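You operate a simulated robot arm through the tools that you are given. There is no shell and no other tool. Be economical: measure what you need, move in short steps, check, and stop when the job is done.

Carry out the task below with a simulated robot arm. There is one attempt and no reset: what you move stays moved.

## Task
Test the clamped can: green tray if good, red tray if bad.
Fine: the trays beside the tester; it tests at a safe 12 V; switch off before the clamp opens, and leave it open; the dial is set, leave it.
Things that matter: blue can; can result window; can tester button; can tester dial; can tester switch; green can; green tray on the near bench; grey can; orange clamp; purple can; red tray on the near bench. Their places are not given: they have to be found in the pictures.

Only the result counts: the job must be done as asked and must still hold three seconds after the hand-in. Knocking over, shifting, dropping, spilling or breaking anything else fails it.

## Robot
A 7-joint arm with a two-finger parallel gripper, fixed in place. Base frame: the origin is at the foot of the arm, x ahead of it, y to its left, z up; the work surface is at about z = 720. Units: mm, rad, N and s.
Its first joint turns from -2.897 to 2.897 rad. Payload 1.57 kg.
Tool frame: the origin (TCP) lies between the finger pads and is the grasp point; the fingertips stand 30 mm ahead of it; z points along the fingers, y is the line along which they close. The gripper opens to 110 mm. The fingers are 24 mm wide and 12 mm thick; the gripper's body (48 by 112 mm) begins 78 mm behind the TCP.
Orientation is that of the tool frame in the base frame, as a unit quaternion [x, y, z, w]. With the fingers straight down and closing along the base's y, the tool's x points along the base's -x, its y along +y and its z along -z.

## Interface
- The arm moves only by the tool servo_tool. Its arguments are lists of equal length, an entry for each row: "dr": the turn, a rotation vector about the tool's x, y, z in units of 60 degrees (1.0 is 60 degrees), a list of three; "travel": the shift along the tool's x, y, z in units of 500 mm (1.0 is 500 mm), a list of three; "gripper": the opening, from 0 (shut) to 1 (fully open). In form: {"dr": [[wx, wy, wz], ...], "travel": [[x, y, z], ...], "gripper": [gripper, ...]}. A call has 1 to 10 rows; each row is the pose to reach, as a shift and turn from the pose commanded when the call began, along the tool's axes at that moment. A call with a number of a shift or a turn outside -1 to 1 is refused whole. Rows are played at 5 a second. More than 50 mm and 0.15 rad between two rows, or a gripper value outside its range, and nothing of the call is played. A pose out of reach is approached as far as the arm can. The call stops where the force on the tool passes 40 N (or 10 N more than at its start, if that is more) or the arm is blocked; 0.2 s more then pass. Each finger travels about 108 mm/s and halts on what it meets, pressing with about 41 N; the grip force reading is that of the motor and also rises with nothing between the fingers. The clock runs only during rows and for 0.2 s after the last one: add rows that repeat a pose to give the fingers time. The reply holds the time, the measured pose of the TCP, the force on the tool along the base axes, the opening and the grip force, in the units named above and with some noise, with the torque about the TCP (base axes, N m) and any sound that the robot's microphone picked up.
- Cameras (640 x 400 px; columns grow to the right, rows downward): "scene" is fixed at [220.3, -648.5, 1342.2]; the picture's right is [0.97, -0.26, 0.00], its down [-0.19, -0.69, -0.70] and it looks along [0.18, 0.67, -0.72] (base axes); focal length 214 px, centre (320, 200). "wrist" rides on the gripper at [70, 16, -141] in the tool frame; the picture's right is [-0.23, 0.97, 0.00], its down [-0.86, -0.20, -0.48] and it looks along [-0.47, -0.11, 0.88] (tool axes); focal length 222 px, centre (320, 200).
- capture(camera): a new picture of that camera. No time passes.
- raise_lower(by): slides the trunk up (or, below 0, down) by that many mm; the arm rides with it, the base frame stays. It gives what a move gives, with no picture.
- locate(camera, pixels): for up to 12 pixels [column, row] of the newest picture of that camera ("zoom" is the newest enlarged one), the place [x, y, z] in the base frame of the surface seen there, good to about 2 mm. No time passes.
- enlarge(camera, box): a new picture of the part [left, top, right, bottom] of that camera's present view, enlarged. No time passes.
- sign_off(): hands the job in; it is judged then, once.

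Work in short steps. Measure before you move; look again where a grasp or a placing could have gone wrong, and mend it. You have 80 turns and 34 pictures in all, those below and enlarged ones among them. Open the gripper and draw the arm clear of the work before you hand the job in, unless the task says otherwise; then end with one line.

The tools are called after "Request:" as a command line: name --argument value ..., lists and objects as JSON in quotes. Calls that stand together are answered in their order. servo_tool: Moves the arm, as the interface text tells. Its arguments: {"type":"object","properties":{"dr":{"type":"array","items":{"type":"array","items":{"type":"number"}}},"travel":{"type":"array","items":{"type":"array","items":{"type":"number"}}},"gripper":{"type":"array","items":{"type":"number"}}},"required":["dr","travel","gripper"]} The other tools are called the same way: raise_lower (by) slides the trunk up or down; capture (camera) takes a picture; locate (camera, pixels) gives the place of the surface under pixels of a picture; enlarge (camera, box) takes an enlarged picture of a part of a camera's view; sign_off () hands the job in.

At the start:

```text
time_s: 0.0
tool_pos: [224.3, -533.4, 1182.4]
orientation: [-0.001, 1.0, 0.002, -0.001]
contact_force: [-0.2, 0.0, 0.6]
moment: [0.0, -0.02, -0.02]
opening: 110.2
grip_force: 0.1
trunk travel left (down, up): [-350.0, 260.0]
```

scene: 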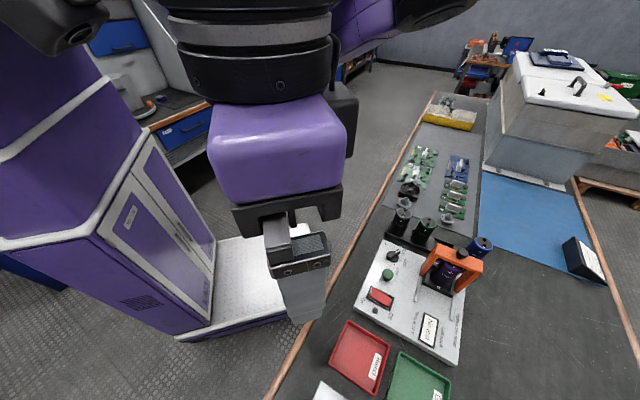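
wrist: 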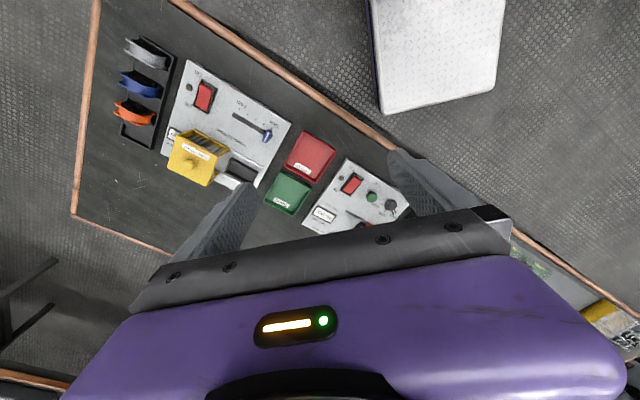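

The scene shows the tester around (410,300) with an orange clamp at (450,268). I enlarge it to see the details.

Request:
enlarge --camera "scene" --box '[320, 190, 512, 310]'

Request:
enlarge --camera "scene" --box '[300, 280, 492, 400]'

```text
3.33 times, centred on (416, 250) of scene
```

zoom: 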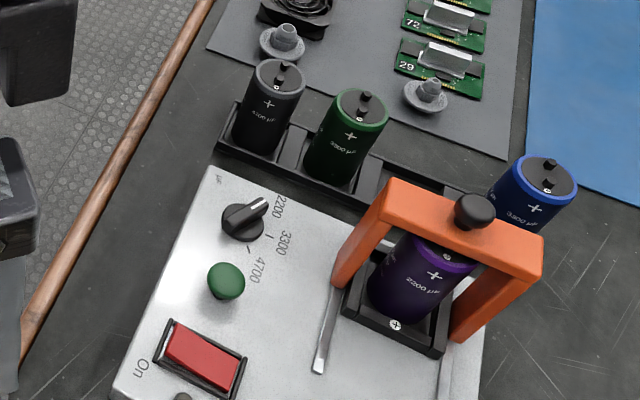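

```text
3.33 times, centred on (396, 340) of scene
```

zoom: 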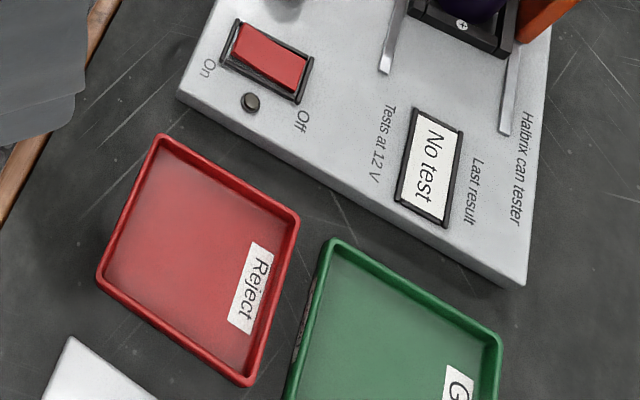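

The clamp holds a purple 2200 µF can, and the window reads "No test". I measure the switch, lamp, window and tray points in this zoom.

Request:
locate --camera "zoom" --pixels '[[240, 47], [268, 60], [297, 72], [250, 102], [430, 165], [200, 250], [400, 340], [160, 140], [296, 222], [101, 277], [250, 380], [523, 280]]'

Request:
locate --camera "scene" --pixels '[[392, 254], [388, 274], [449, 267], [462, 253], [445, 262], [424, 270], [456, 290], [434, 247], [480, 264], [480, 242], [416, 300], [454, 296]]'

Request:
enlarge --camera "scene" --box '[400, 230, 496, 290]'

```text
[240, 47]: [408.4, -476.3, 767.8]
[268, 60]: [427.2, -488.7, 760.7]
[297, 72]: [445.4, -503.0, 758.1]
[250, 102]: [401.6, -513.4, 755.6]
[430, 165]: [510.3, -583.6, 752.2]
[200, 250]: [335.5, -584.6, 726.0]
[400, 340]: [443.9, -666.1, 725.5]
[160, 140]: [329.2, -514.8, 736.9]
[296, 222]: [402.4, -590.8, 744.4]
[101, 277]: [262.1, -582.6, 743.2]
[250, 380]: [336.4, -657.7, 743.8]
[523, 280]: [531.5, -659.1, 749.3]
```

```text
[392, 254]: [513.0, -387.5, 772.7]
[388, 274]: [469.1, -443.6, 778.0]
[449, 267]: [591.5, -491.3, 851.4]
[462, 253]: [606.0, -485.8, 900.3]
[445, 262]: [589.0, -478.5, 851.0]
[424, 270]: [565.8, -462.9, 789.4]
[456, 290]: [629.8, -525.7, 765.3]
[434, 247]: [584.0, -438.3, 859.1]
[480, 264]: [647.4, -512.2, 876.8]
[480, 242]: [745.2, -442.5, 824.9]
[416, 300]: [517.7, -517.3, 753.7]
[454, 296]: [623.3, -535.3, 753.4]
```

```text
6.67 times, centred on (448, 260) of scene
```

zoom: 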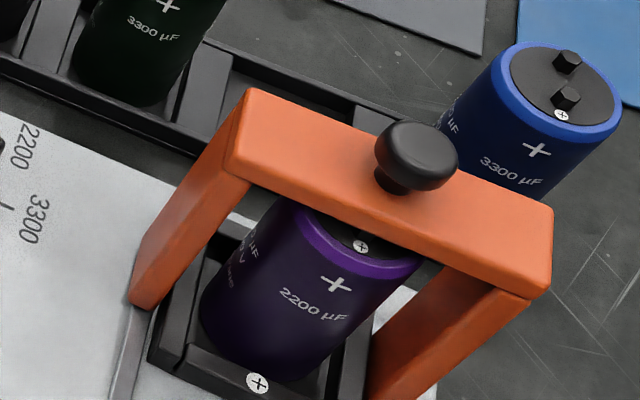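

The rocker's On end is higher (z 768, at (408,-476)) than its Off end (z 758), so the tester is off. I move the tool above the tester for a better wrist view.

Request:
servo_tool --dr '[[0, 0, 0], [0, 0, 0], [0, 0, 0], [0, 0, 0], [0, 0, 0], [0, 0, 0], [0, 0, 0]]' --travel '[[-0.058, 0.018, 0.06], [-0.117, 0.035, 0.12], [-0.176, 0.053, 0.18], [-0.235, 0.07, 0.24], [-0.293, 0.088, 0.3], [-0.352, 0.106, 0.364], [-0.352, 0.106, 0.364]]' --gripper '[1, 1, 1, 1, 1, 1, 1]'

Request:
capture --camera "wrist"

```text
time_s: 1.6
tool_pos: [400.6, -478.2, 1001.4]
orientation: [-0.002, 1.0, 0.0, -0.001]
contact_force: [0.1, 0.0, 0.6]
moment: [-0.02, -0.03, -0.01]
opening: 109.8
grip_force: 0.0
trunk travel left (down, up): [-350.0, 260.0]
```

```text
28 pictures are left
```

wrist: 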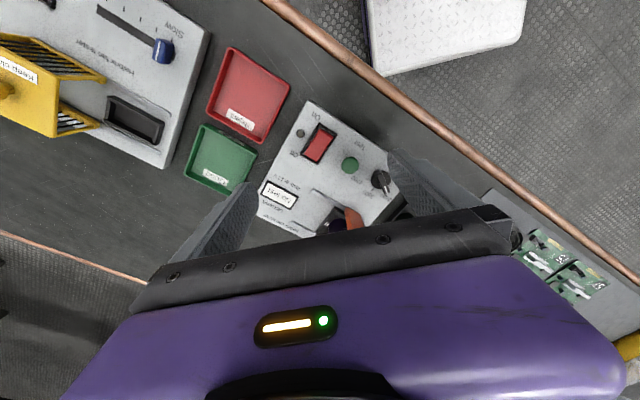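

The wrist view shows the switch at (319,145), button at (350,165) and trays. I enlarge to check switch and dial detail.

Request:
enlarge --camera "wrist" --box '[240, 90, 416, 240]'

```text
2.67 times, centred on (328, 165) of wrist
```

zoom: 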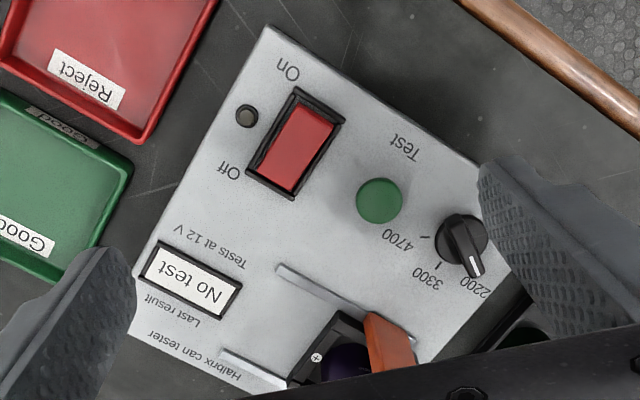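

The legs stand on rails running from zoom (280,268) to (410,345), so the clamp slides along them. I measure the rails, switch and button.

Request:
locate --camera "zoom" --pixels '[[280, 268], [372, 318], [412, 345], [225, 352], [285, 388], [308, 120], [285, 175], [380, 200], [246, 116], [316, 357], [385, 340], [268, 28]]'

Request:
enlarge --camera "scene" --box '[400, 230, 496, 290]'

Request:
locate --camera "zoom" --pixels '[[246, 94], [228, 170], [548, 208], [548, 285], [418, 140], [400, 190], [132, 300], [360, 250], [300, 215], [258, 383], [160, 355], [330, 310]]'

```text
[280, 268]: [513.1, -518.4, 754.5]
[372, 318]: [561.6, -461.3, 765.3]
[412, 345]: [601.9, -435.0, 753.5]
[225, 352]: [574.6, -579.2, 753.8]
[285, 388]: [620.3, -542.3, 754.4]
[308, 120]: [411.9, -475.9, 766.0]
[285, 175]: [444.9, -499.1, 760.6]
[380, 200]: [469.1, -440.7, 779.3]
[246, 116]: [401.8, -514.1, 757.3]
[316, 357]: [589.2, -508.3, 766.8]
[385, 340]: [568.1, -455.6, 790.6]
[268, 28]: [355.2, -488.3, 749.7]
```

```text
6.67 times, centred on (448, 260) of scene
```

zoom: 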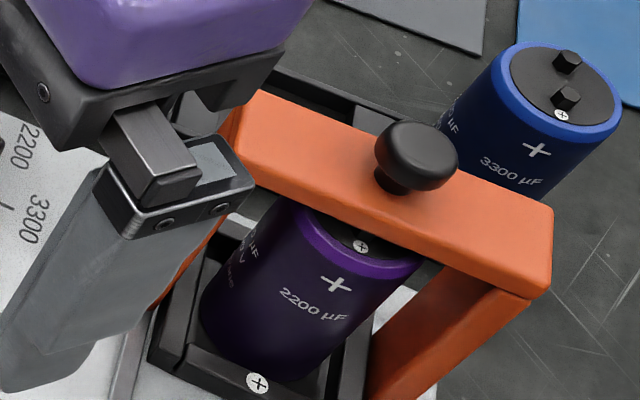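

```text
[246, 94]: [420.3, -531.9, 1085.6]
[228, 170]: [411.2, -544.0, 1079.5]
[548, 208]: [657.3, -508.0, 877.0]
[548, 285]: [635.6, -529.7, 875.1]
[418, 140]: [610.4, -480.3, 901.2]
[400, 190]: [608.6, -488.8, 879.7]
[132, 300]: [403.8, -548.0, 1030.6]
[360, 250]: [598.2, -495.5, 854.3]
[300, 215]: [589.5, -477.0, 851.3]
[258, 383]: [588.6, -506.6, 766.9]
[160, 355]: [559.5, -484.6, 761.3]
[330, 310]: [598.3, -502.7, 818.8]
```

Rail direction is about (0.737, 0.676), and the rocker lies across it. I shut the gripper, turn the tool about 47.5° to line up with the tester, and come down above the On end near (416,-477).

Request:
servo_tool --dr '[[0, 0, 0.132], [0, 0, 0.264], [0, 0, 0.396], [0, 0, 0.528], [0, 0, 0.66], [0, 0, 0.792], [0, 0, 0.792]]' --travel '[[-0.005, 0.001, 0.06], [-0.01, 0.001, 0.12], [-0.016, 0.002, 0.18], [-0.02, 0.003, 0.24], [-0.026, 0.004, 0.3], [-0.032, 0.004, 0.34], [-0.032, 0.004, 0.34]]' --gripper '[0, 0, 0, 0, 0, 0, 0]'

Request:
capture --camera "wrist"

```text
time_s: 3.2
tool_pos: [415.4, -476.3, 831.0]
orientation: [0.404, 0.915, 0.0, -0.001]
contact_force: [0.1, -0.3, 1.1]
moment: [-0.01, -0.01, 0.04]
opening: 0.0
grip_force: 21.2
trunk travel left (down, up): [-350.0, 260.0]
```

```text
25 pictures are left
```

wrist: 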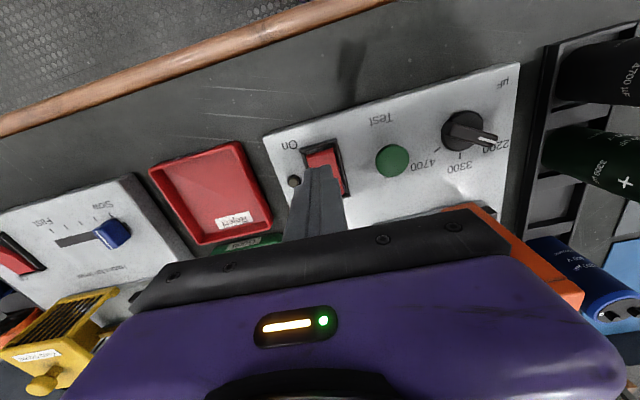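

The tool is shut and sits over the On end. I press down gradually; the force limit guards the move.

Request:
servo_tool --dr '[[0, 0, 0], [0, 0, 0], [0, 0, 0], [0, 0, 0], [0, 0, 0]]' --travel '[[0, 0, 0.04], [0, 0, 0.06], [0, 0, 0.07], [0, 0, 0.076], [0, 0, 0.08]]' --gripper '[0, 0, 0, 0, 0]'

```text
time_s: 4.4
tool_pos: [413.2, -476.6, 790.9]
orientation: [0.402, 0.915, 0.001, -0.001]
contact_force: [-2.0, 2.1, 6.5]
moment: [0.01, -0.02, 0.05]
opening: 0.0
grip_force: 21.1
trunk travel left (down, up): [-350.0, 260.0]
heard: click
```

A click was heard. I lift off and look at the switch and lamp.

Request:
servo_tool --dr '[[0, 0, 0], [0, 0, 0]]' --travel '[[0, 0, -0.06], [0, 0, -0.1]]' --gripper '[0, 0]'

Request:
enlarge --camera "scene" --box '[340, 240, 468, 320]'

```text
time_s: 5.0
tool_pos: [413.3, -477.9, 838.8]
orientation: [0.402, 0.916, 0.0, -0.001]
contact_force: [-0.5, -0.2, -1.0]
moment: [0.04, 0.0, -0.05]
opening: 0.1
grip_force: 21.8
trunk travel left (down, up): [-350.0, 260.0]
```

```text
5.00 times, centred on (404, 280) of scene
```

zoom: 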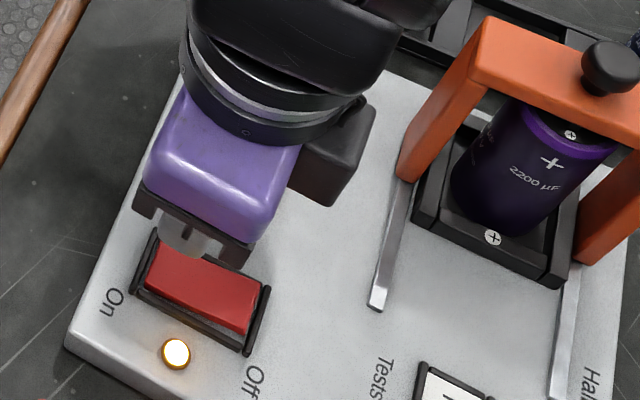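

The lamp is lit, so the tester is on. Next I move over the green button at about (469,-442), top z 779, and press it.

Request:
servo_tool --dr '[[0, 0, 0], [0, 0, 0], [0, 0, 0], [0, 0, 0], [0, 0, 0], [0, 0, 0]]' --travel '[[-0.01, 0.065, 0], [-0.02, 0.13, 0], [-0.02, 0.13, 0.03], [-0.02, 0.13, 0.06], [-0.02, 0.13, 0.07], [-0.02, 0.13, 0.078]]' --gripper '[0, 0, 0, 0, 0, 0]'

```text
time_s: 6.4
tool_pos: [469.8, -440.7, 803.0]
orientation: [0.402, 0.916, 0.001, -0.001]
contact_force: [1.6, 0.7, 1.4]
moment: [0.03, -0.06, 0.04]
opening: 0.1
grip_force: 21.6
trunk travel left (down, up): [-350.0, 260.0]
```

The tip is at z 773 with little force, so I press a few mm further and hold, then lift and look at the window.

Request:
servo_tool --dr '[[0, 0, 0], [0, 0, 0], [0, 0, 0], [0, 0, 0], [0, 0, 0]]' --travel '[[0, 0, 0.008], [0, 0, 0.014], [0, 0, 0.014], [0, 0, -0.04], [0, 0, -0.08]]' --gripper '[0, 0, 0, 0, 0]'

Request:
enlarge --camera "scene" --box '[356, 260, 484, 340]'

```text
time_s: 7.6
tool_pos: [471.7, -440.4, 845.4]
orientation: [0.403, 0.915, 0.0, -0.002]
contact_force: [-0.2, -0.1, -0.7]
moment: [0.0, 0.01, 0.04]
opening: 0.0
grip_force: 20.9
trunk travel left (down, up): [-350.0, 260.0]
heard: click
```

```text
5.00 times, centred on (420, 300) of scene
```

zoom: 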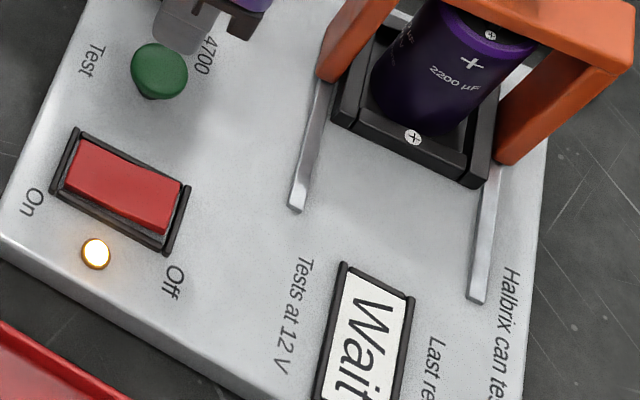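

The window reads "Wait". I move above the switch's Off end (about (438,-501)) without pressing, letting time run, and look again.

Request:
servo_tool --dr '[[0, 0, 0], [0, 0, 0], [0, 0, 0], [0, 0, 0], [0, 0, 0], [0, 0, 0], [0, 0, 0], [0, 0, 0], [0, 0, 0], [0, 0, 0]]' --travel '[[-0.022, -0.064, 0], [-0.045, -0.128, 0], [-0.045, -0.128, 0], [-0.045, -0.128, 0], [-0.045, -0.128, 0], [-0.045, -0.128, 0], [-0.045, -0.128, 0], [-0.045, -0.128, 0], [-0.045, -0.128, 0], [-0.045, -0.128, 0]]' --gripper '[0, 0, 0, 0, 0, 0, 0, 0, 0, 0]'

Request:
enlarge --camera "scene" --box '[356, 270, 484, 350]'

```text
time_s: 9.8
tool_pos: [439.5, -501.4, 842.1]
orientation: [0.401, 0.916, 0.001, 0.0]
contact_force: [-0.3, 0.0, -0.5]
moment: [-0.03, 0.04, -0.02]
opening: 0.0
grip_force: 21.7
trunk travel left (down, up): [-350.0, 260.0]
```

```text
5.00 times, centred on (420, 310) of scene
```

zoom: 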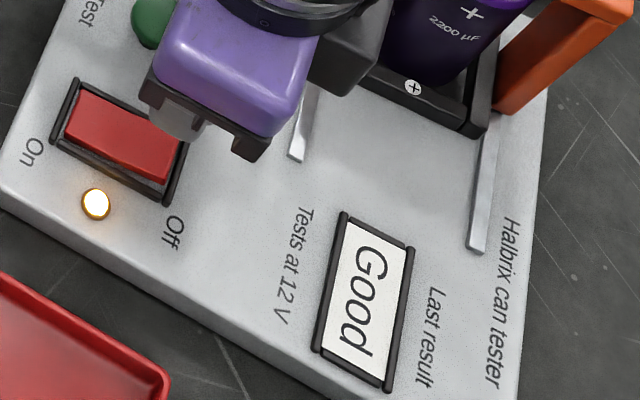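

The result is "Good", so the can goes to the green tray. I switch off by pressing the Off end and then lift.

Request:
servo_tool --dr '[[0, 0, 0], [0, 0, 0], [0, 0, 0], [0, 0, 0], [0, 0, 0], [0, 0, 0], [0, 0, 0], [0, 0, 0]]' --travel '[[0, 0, 0.05], [0, 0, 0.08], [0, 0, 0.09], [0, 0, 0.098], [0, 0, 0.104], [0, 0, 0.04], [0, 0, -0.05], [0, 0, -0.14]]' --gripper '[0, 0, 0, 0, 0, 0, 0, 0]'

Request:
enlarge --camera "scene" --box '[346, 250, 474, 330]'

```text
time_s: 11.6
tool_pos: [439.0, -497.3, 914.1]
orientation: [0.402, 0.916, 0.001, -0.001]
contact_force: [-0.5, -0.1, 0.3]
moment: [-0.03, 0.04, 0.02]
opening: 0.0
grip_force: 21.2
trunk travel left (down, up): [-350.0, 260.0]
heard: click
```

```text
5.00 times, centred on (410, 290) of scene
```

zoom: 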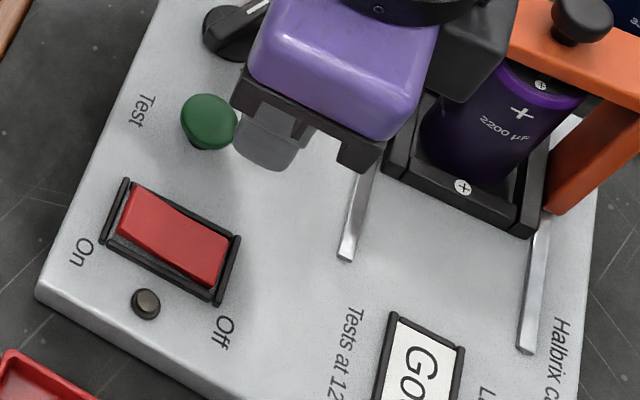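

The lamp is out and the switch is off. I go above the clamp knob at about (609,-483, top z 901) with fingers part open, well clear, and look from the wrist.

Request:
servo_tool --dr '[[0, 0, 0], [0, 0, 0], [0, 0, 0], [0, 0, 0], [0, 0, 0], [0, 0, 0], [0, 0, 0]]' --travel '[[0, 0, -0.08], [0, 0, -0.12], [-0.05, 0.068, -0.12], [-0.1, 0.136, -0.12], [-0.15, 0.2, -0.12], [-0.206, 0.272, -0.12], [-0.206, 0.272, -0.12]]' --gripper '[0, 0, 0.3, 0.6, 0.6, 0.6, 0.6]'

Request:
capture --camera "wrist"

```text
time_s: 13.2
tool_pos: [609.0, -482.8, 972.8]
orientation: [0.403, 0.915, 0.0, -0.001]
contact_force: [0.3, -1.2, -1.0]
moment: [0.03, 0.0, 0.01]
opening: 66.0
grip_force: 0.1
trunk travel left (down, up): [-350.0, 260.0]
```

```text
20 pictures are left
```

wrist: 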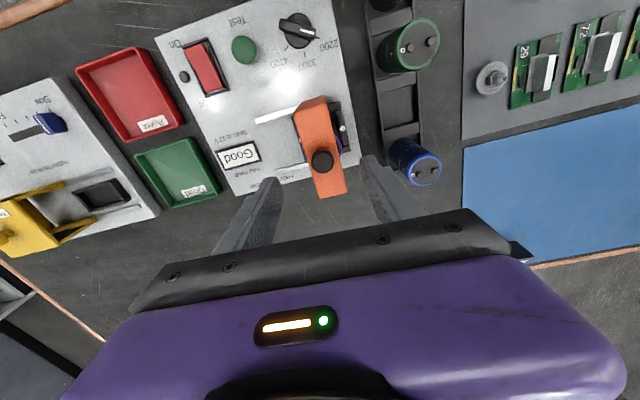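

Knob appears at (321,160), bar from (312,100) to (332,195). I zoom and measure bar and knob.

Request:
enlarge --camera "wrist" --box '[240, 90, 400, 210]'

Request:
locate --camera "wrist" --pixels '[[321, 160], [299, 101], [325, 97], [347, 190], [320, 197], [321, 154], [205, 175], [184, 192], [136, 156], [215, 188], [147, 151], [188, 143]]'

```text
3.33 times, centred on (320, 150) of wrist
```

zoom: 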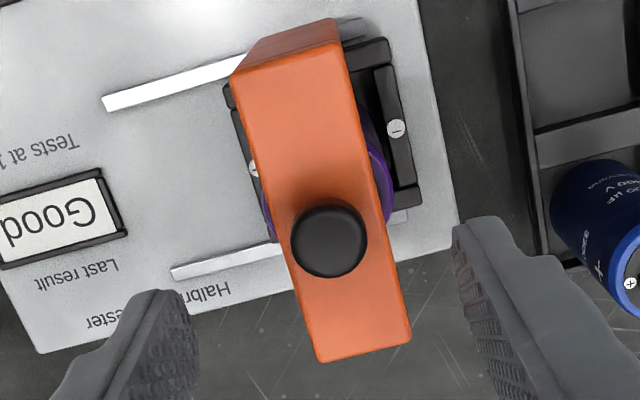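

```text
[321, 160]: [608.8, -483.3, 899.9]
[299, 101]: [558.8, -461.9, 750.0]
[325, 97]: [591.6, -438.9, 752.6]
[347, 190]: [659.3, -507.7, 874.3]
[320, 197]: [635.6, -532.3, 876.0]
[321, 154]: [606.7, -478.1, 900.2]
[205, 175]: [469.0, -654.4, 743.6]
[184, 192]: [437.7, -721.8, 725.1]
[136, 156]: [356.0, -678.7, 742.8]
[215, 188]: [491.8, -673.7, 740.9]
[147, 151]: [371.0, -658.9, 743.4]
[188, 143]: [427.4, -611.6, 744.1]
```

The knob centre is (609,-483), matching the TCP. I descend to TCP z about 913 and close on the knob.

Request:
servo_tool --dr '[[0, 0, 0], [0, 0, 0], [0, 0, 0], [0, 0, 0], [0, 0, 0], [0, 0, 0]]' --travel '[[0, 0, 0.06], [0, 0, 0.11], [0, 0, 0.118], [0, 0, 0.118], [0, 0, 0.118], [0, 0, 0.118]]' --gripper '[0.6, 0.6, 0.6, 0.2, 0, 0]'

```text
time_s: 14.6
tool_pos: [606.4, -483.5, 912.0]
orientation: [0.403, 0.915, 0.0, -0.002]
contact_force: [1.3, -0.8, -2.6]
moment: [-0.2, -0.17, 0.03]
opening: 23.8
grip_force: 36.0
trunk travel left (down, up): [-350.0, 260.0]
```

The knob is held (opening 23.8). I slide gently 20 mm along the rails toward the window (tool -y).

Request:
servo_tool --dr '[[0, 0, 0], [0, 0, 0], [0, 0, 0], [0, 0, 0]]' --travel '[[0, -0.01, 0], [0, -0.02, 0], [0, -0.03, 0], [0, -0.04, 0]]' --gripper '[0, 0, 0, 0]'

Request:
enlarge --camera "scene" --box '[380, 220, 508, 300]'

```text
time_s: 15.6
tool_pos: [592.9, -497.4, 911.7]
orientation: [0.403, 0.915, 0.0, -0.002]
contact_force: [3.8, -2.1, -5.8]
moment: [0.41, 0.25, -0.11]
opening: 23.4
grip_force: 35.4
trunk travel left (down, up): [-350.0, 260.0]
```

```text
5.00 times, centred on (444, 260) of scene
```

zoom: 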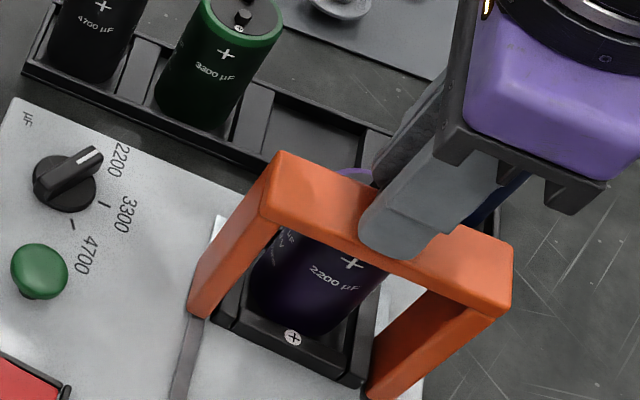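

The clamp slides freely. I continue along the rails toward the end stop, with the force limit guarding.

Request:
servo_tool --dr '[[0, 0, 0], [0, 0, 0], [0, 0, 0], [0, 0, 0], [0, 0, 0], [0, 0, 0]]' --travel '[[0, -0.02, 0], [0, -0.04, 0], [0, -0.06, 0], [0, -0.08, 0], [0, -0.09, 0], [0, -0.1, 0]]' --gripper '[0, 0, 0, 0, 0, 0]'

Request:
enlarge --camera "scene" --box '[380, 220, 508, 300]'

```text
time_s: 17.0
tool_pos: [561.2, -528.7, 912.2]
orientation: [0.399, 0.917, 0.005, 0.0]
contact_force: [31.8, 21.4, -7.2]
moment: [0.58, -0.13, -0.05]
opening: 23.6
grip_force: 35.8
trunk travel left (down, up): [-350.0, 260.0]
```

```text
5.00 times, centred on (444, 260) of scene
```

zoom: 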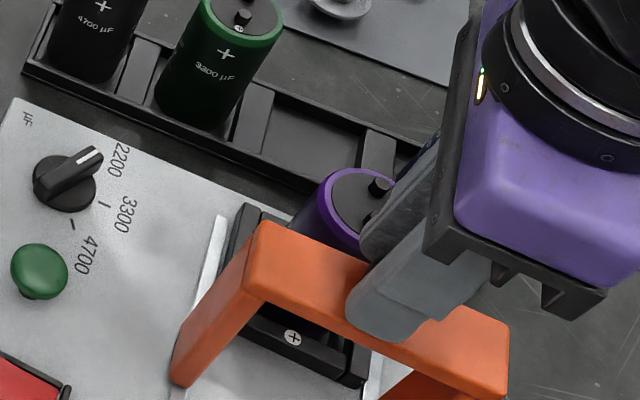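

The clamp has hit its end stop (38 N) with the can clear. I ease back, open the fingers and rise.

Request:
servo_tool --dr '[[0, 0, 0], [0, 0, 0], [0, 0, 0], [0, 0, 0], [0, 0, 0], [0, 0, 0], [0, 0, 0]]' --travel '[[0, 0.008, 0], [0, 0.008, 0], [0, 0.008, 0], [0, 0.008, 0], [0, 0.008, -0.05], [0, 0.008, -0.14], [0, 0.008, -0.2]]' --gripper '[0, 0.3, 0.6, 0.6, 0.6, 0.6, 0.6]'

Request:
enlarge --camera "wrist" --box '[240, 90, 400, 210]'

```text
time_s: 18.6
tool_pos: [558.4, -529.4, 1014.0]
orientation: [0.401, 0.916, 0.0, -0.001]
contact_force: [0.6, 0.2, -0.7]
moment: [0.01, 0.02, 0.01]
opening: 65.9
grip_force: 0.0
trunk travel left (down, up): [-350.0, 260.0]
```

```text
3.33 times, centred on (320, 150) of wrist
```

zoom: 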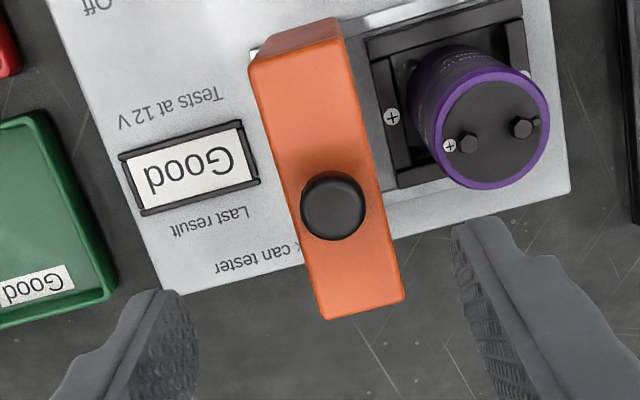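

The clamp is open and the can is exposed. I measure the can's rim, the bar's near edge and the nest rim.

Request:
locate --camera "zoom" --pixels '[[490, 134], [437, 135], [546, 128], [482, 84], [500, 186], [372, 150], [400, 290], [393, 117], [385, 60], [500, 20], [415, 185], [468, 142]]'

```text
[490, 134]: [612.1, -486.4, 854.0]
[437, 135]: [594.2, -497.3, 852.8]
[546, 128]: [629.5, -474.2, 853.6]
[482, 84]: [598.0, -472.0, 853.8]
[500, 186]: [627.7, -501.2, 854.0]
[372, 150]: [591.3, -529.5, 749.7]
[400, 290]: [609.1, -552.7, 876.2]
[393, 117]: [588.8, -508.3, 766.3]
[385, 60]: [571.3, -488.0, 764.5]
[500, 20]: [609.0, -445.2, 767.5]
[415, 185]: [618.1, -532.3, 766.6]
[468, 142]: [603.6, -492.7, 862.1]
```

Can centre is (612,-486), radius about 22, top z 854; the bar's back edge is about 27 mm from it. I move above the can at safe height with a 58 mm opening and check alignment.

Request:
servo_tool --dr '[[0, 0, 0], [0, 0, 0], [0, 0, 0], [0, 0, 0], [0, 0, 0]]' --travel '[[-0.003, 0.07, 0], [-0.007, 0.137, 0], [-0.007, 0.137, 0.07], [-0.007, 0.137, 0.13], [-0.007, 0.137, 0.13]]' --gripper '[0.53, 0.53, 0.53, 0.53, 0.53]'

Request:
enlarge --camera "wrist" --box '[240, 110, 400, 230]'

```text
time_s: 19.8
tool_pos: [613.7, -483.7, 949.7]
orientation: [0.402, 0.916, 0.0, -0.001]
contact_force: [0.0, 0.3, 0.1]
moment: [0.04, -0.04, -0.03]
opening: 58.5
grip_force: 0.1
trunk travel left (down, up): [-350.0, 260.0]
```

```text
3.33 times, centred on (320, 170) of wrist
```

zoom: 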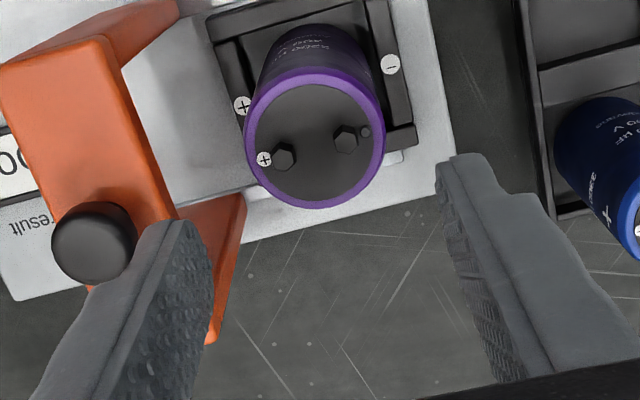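

I measure the fingertips and the can rim in this view to check centring.

Request:
locate --camera "zoom" --pixels '[[180, 228], [212, 290], [438, 168], [468, 160], [250, 135], [382, 125], [305, 75], [318, 203], [205, 190], [240, 200], [172, 205], [90, 235]]'

```text
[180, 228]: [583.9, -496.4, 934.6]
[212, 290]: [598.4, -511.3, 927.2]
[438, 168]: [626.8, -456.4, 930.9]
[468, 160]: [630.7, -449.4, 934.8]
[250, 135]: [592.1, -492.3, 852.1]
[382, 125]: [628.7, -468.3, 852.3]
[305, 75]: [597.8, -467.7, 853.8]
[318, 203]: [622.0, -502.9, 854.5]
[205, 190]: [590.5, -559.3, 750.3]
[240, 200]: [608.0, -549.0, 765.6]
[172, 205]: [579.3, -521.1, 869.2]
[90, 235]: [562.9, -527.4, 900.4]
```

The fingers centre at s≈124 against the can's 123–125, and the front finger clears the bar by about 8 mm. I descend to TCP z ≈ 832 and close.

Request:
servo_tool --dr '[[0, 0, 0], [0, 0, 0], [0, 0, 0], [0, 0, 0], [0, 0, 0], [0, 0, 0], [0, 0, 0], [0, 0, 0]]' --travel '[[0, 0, 0.08], [0, 0, 0.14], [0, 0, 0.19], [0, 0, 0.22], [0, 0, 0.235], [0, 0, 0.235], [0, 0, 0.235], [0, 0, 0.235]]' --gripper '[0.53, 0.53, 0.53, 0.53, 0.53, 0.3, 0, 0]'

```text
time_s: 21.6
tool_pos: [611.1, -485.8, 829.5]
orientation: [0.403, 0.915, 0.0, -0.001]
contact_force: [1.4, -0.2, 0.3]
moment: [0.03, -0.04, -0.02]
opening: 46.8
grip_force: 41.2
trunk travel left (down, up): [-350.0, 260.0]
```

The can is gripped (opening 46.8, 41 N). I lift it straight up by 180 mm and check the view.

Request:
servo_tool --dr '[[0, 0, 0], [0, 0, 0], [0, 0, 0], [0, 0, 0], [0, 0, 0], [0, 0, 0], [0, 0, 0]]' --travel '[[0, 0, -0.03], [0, 0, -0.07], [0, 0, -0.13], [0, 0, -0.2], [0, 0, -0.28], [0, 0, -0.36], [0, 0, -0.36]]' --gripper '[0, 0, 0, 0, 0, 0, 0]'

Request:
capture --camera "scene"

```text
time_s: 23.2
tool_pos: [608.0, -485.4, 1008.9]
orientation: [0.403, 0.915, 0.001, 0.0]
contact_force: [0.3, 0.1, -2.8]
moment: [-0.01, -0.01, 0.02]
opening: 46.5
grip_force: 41.3
trunk travel left (down, up): [-350.0, 260.0]
```

```text
14 pictures are left
```

scene: 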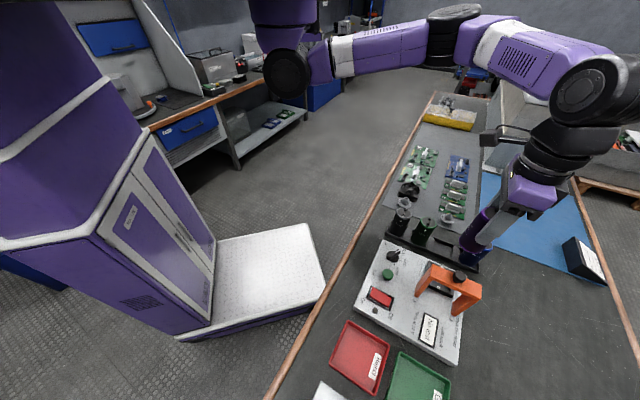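

The can is held and clear of the clamp. I carry it along the rail direction to above the green tray centre, about (425,-680), at the same height and look from the wrist.

Request:
servo_tool --dr '[[0, 0, 0], [0, 0, 0], [0, 0, 0], [0, 0, 0], [0, 0, 0], [0, 0, 0], [0, 0, 0]]' --travel '[[-0.006, -0.089, 0], [-0.012, -0.178, 0], [-0.018, -0.267, 0], [-0.024, -0.356, 0], [-0.03, -0.446, 0], [-0.036, -0.535, 0], [-0.036, -0.535, 0]]' --gripper '[0, 0, 0, 0, 0, 0, 0]'

Request:
capture --camera "wrist"

```text
time_s: 24.8
tool_pos: [427.0, -677.7, 1011.6]
orientation: [0.402, 0.916, 0.0, -0.001]
contact_force: [0.1, -0.3, -3.3]
moment: [-0.03, 0.01, -0.03]
opening: 47.1
grip_force: 40.8
trunk travel left (down, up): [-350.0, 260.0]
```

```text
13 pictures are left
```

wrist: 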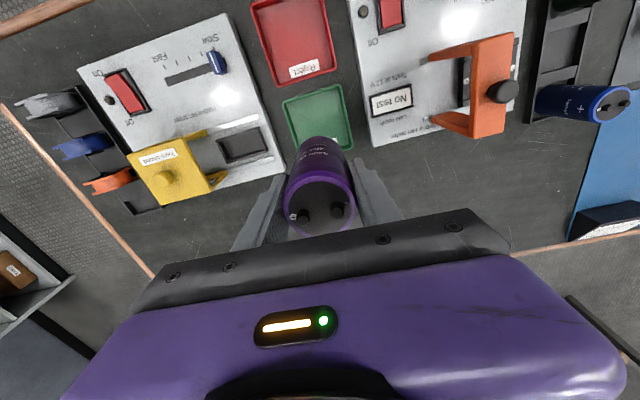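

Now I measure the green tray's visible corners and inner floor directly in this view.

Request:
locate --camera "wrist" --pixels '[[283, 102], [340, 86], [353, 146], [293, 148], [312, 115], [330, 130], [289, 130], [348, 115], [312, 98], [300, 139], [310, 143], [318, 215]]'

Request:
enlarge --camera "wrist" --box '[240, 70, 400, 190]'

Request:
locate --camera "scene" --pixels '[[464, 251], [459, 260], [468, 262], [475, 267]]'

```text
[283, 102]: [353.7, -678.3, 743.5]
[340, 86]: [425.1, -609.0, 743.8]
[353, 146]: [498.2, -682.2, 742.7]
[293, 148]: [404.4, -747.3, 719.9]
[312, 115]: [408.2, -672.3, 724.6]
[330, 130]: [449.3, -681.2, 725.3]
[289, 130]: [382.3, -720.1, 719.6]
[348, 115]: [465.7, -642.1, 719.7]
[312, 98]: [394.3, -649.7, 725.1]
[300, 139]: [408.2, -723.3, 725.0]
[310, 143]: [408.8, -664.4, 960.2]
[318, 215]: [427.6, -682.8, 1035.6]
```

```text
3.33 times, centred on (320, 130) of wrist
```

zoom: 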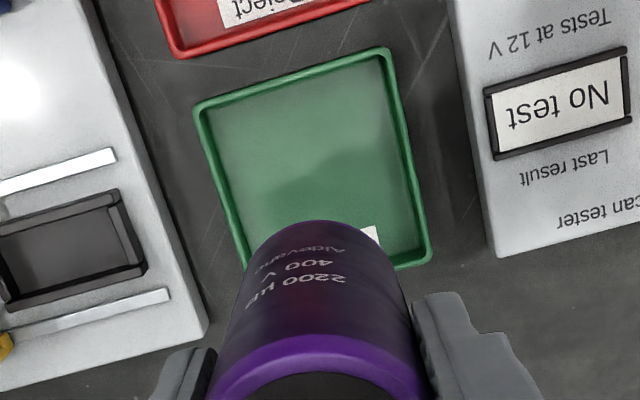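

```text
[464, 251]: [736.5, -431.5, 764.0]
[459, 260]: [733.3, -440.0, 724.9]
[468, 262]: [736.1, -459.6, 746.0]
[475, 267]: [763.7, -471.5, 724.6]
```

Tray corners average to a centre of (426,-680), right under the can. I lower to about TCP z 808, just above the expected contact.

Request:
servo_tool --dr '[[0, 0, 0], [0, 0, 0], [0, 0, 0], [0, 0, 0], [0, 0, 0], [0, 0, 0], [0, 0, 0], [0, 0, 0]]' --travel '[[0, 0, 0.08], [0, 0, 0.16], [0, 0, 0.24], [0, 0, 0.31], [0, 0, 0.36], [0, 0, 0.385], [0, 0, 0.405], [0, 0, 0.405]]' --gripper '[0, 0, 0, 0, 0, 0, 0, 0]'

Request:
enlarge --camera "scene" --box '[360, 320, 488, 400]'

```text
time_s: 26.6
tool_pos: [428.5, -679.2, 806.4]
orientation: [0.402, 0.915, 0.0, -0.001]
contact_force: [-0.1, -0.2, -2.5]
moment: [0.02, -0.02, -0.04]
opening: 46.8
grip_force: 41.6
trunk travel left (down, up): [-350.0, 260.0]
```

```text
5.00 times, centred on (424, 360) of scene
```

zoom: 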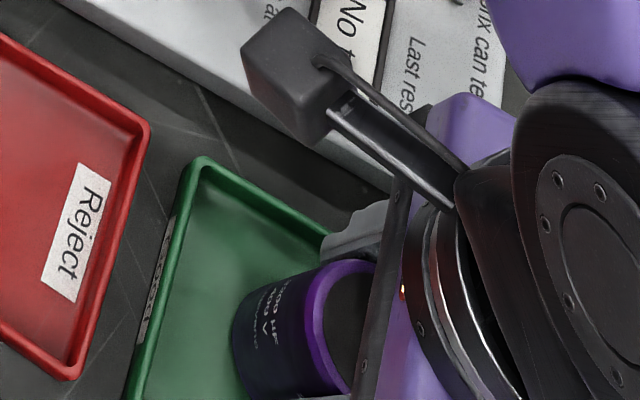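

No contact yet (force unchanged at -2.5 N). I go down in 2 mm steps until contact shows.

Request:
servo_tool --dr '[[0, 0, 0], [0, 0, 0], [0, 0, 0]]' --travel '[[0, 0, 0.004], [0, 0, 0.008], [0, 0, 0.01]]' --gripper '[0, 0, 0]'

```text
time_s: 27.4
tool_pos: [428.9, -679.6, 802.4]
orientation: [0.402, 0.916, 0.002, 0.0]
contact_force: [-0.4, 0.2, -2.5]
moment: [-0.01, 0.01, 0.0]
opening: 46.8
grip_force: 41.3
trunk travel left (down, up): [-350.0, 260.0]
```

Still free; I continue in small steps.

Request:
servo_tool --dr '[[0, 0, 0], [0, 0, 0], [0, 0, 0]]' --travel '[[0, 0, 0.003], [0, 0, 0.006], [0, 0, 0.006]]' --gripper '[0, 0, 0]'

```text
time_s: 28.2
tool_pos: [428.4, -679.7, 801.9]
orientation: [0.402, 0.916, -0.001, -0.001]
contact_force: [-1.1, 7.5, 22.9]
moment: [0.71, 0.1, 0.05]
opening: 46.7
grip_force: 40.7
trunk travel left (down, up): [-350.0, 260.0]
```

Contact with the tray floor (23 N). I ease up about 1.5 mm, open the fingers and rise.

Request:
servo_tool --dr '[[0, 0, 0], [0, 0, 0], [0, 0, 0], [0, 0, 0], [0, 0, 0], [0, 0, 0], [0, 0, 0], [0, 0, 0], [0, 0, 0]]' --travel '[[0, 0, -0.003], [0, 0, -0.003], [0, 0, -0.003], [0, 0, -0.003], [0, 0, -0.04], [0, 0, -0.1], [0, 0, -0.19], [0, 0, -0.28], [0, 0, -0.37]]' --gripper '[0, 0.5, 0.62, 0.62, 0.62, 0.62, 0.62, 0.62, 0.62]'

Request:
capture --camera "wrist"

```text
time_s: 30.2
tool_pos: [426.8, -680.2, 983.4]
orientation: [0.402, 0.916, 0.0, -0.001]
contact_force: [0.8, -0.7, 0.1]
moment: [0.01, 0.02, 0.03]
opening: 68.2
grip_force: 0.1
trunk travel left (down, up): [-350.0, 260.0]
```

```text
10 pictures are left
```

wrist: 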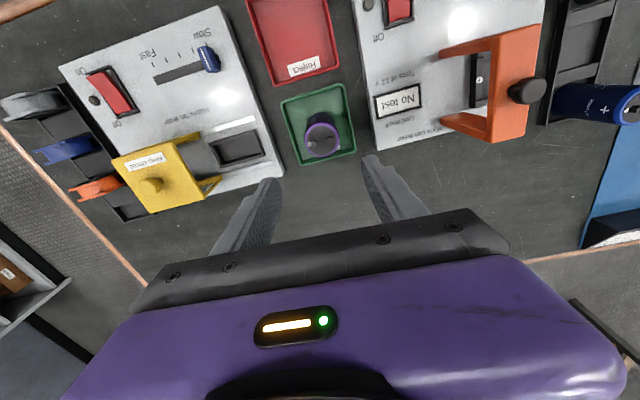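

The can stands in the green tray at (322,135). I rise further clear and take a final scene view.

Request:
servo_tool --dr '[[0, 0, 0], [0, 0, 0], [0, 0, 0], [0, 0, 0], [0, 0, 0]]' --travel '[[0.05, 0, -0.08], [0.1, 0, -0.14], [0.17, 0, -0.2], [0.23, 0, -0.26], [0.3, 0, -0.3]]' --gripper '[0.8, 1, 1, 1, 1]'

Request:
capture --camera "wrist"

Request:
enlarge --camera "scene" --box '[330, 230, 490, 400]'

```text
time_s: 31.4
tool_pos: [322.6, -568.0, 1135.6]
orientation: [0.402, 0.916, 0.001, -0.001]
contact_force: [-0.3, 0.0, -0.3]
moment: [0.04, 0.05, 0.0]
opening: 110.1
grip_force: 0.1
trunk travel left (down, up): [-350.0, 260.0]
```

```text
9 pictures are left
```

wrist: 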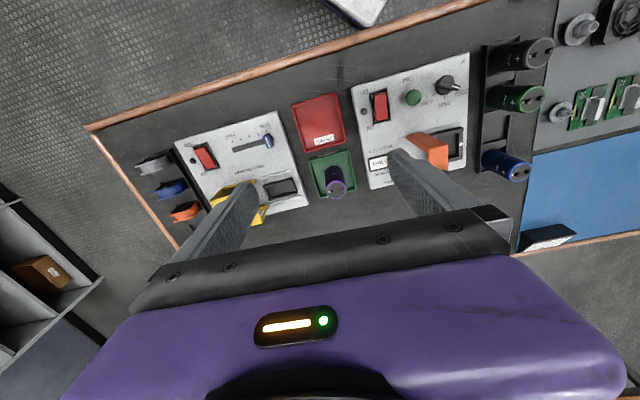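

```text
2.35 times, centred on (410, 315) of scene
```

zoom: 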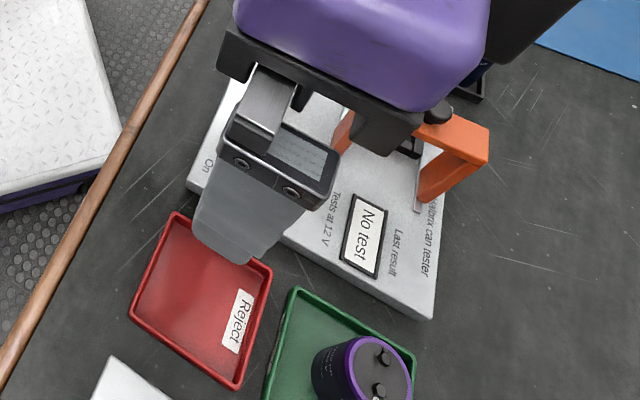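

The can stands upright in the green tray, the switch is off, the clamp is open and the arm is clear. I hand the job in.

Request:
sign_off

```text
The job is handed in.
```

The purple 2200 µF can tested "Good" and now stands upright in the green tray; the tester was switched off before the clamp opened, the clamp is left open, and the dial was not touched.
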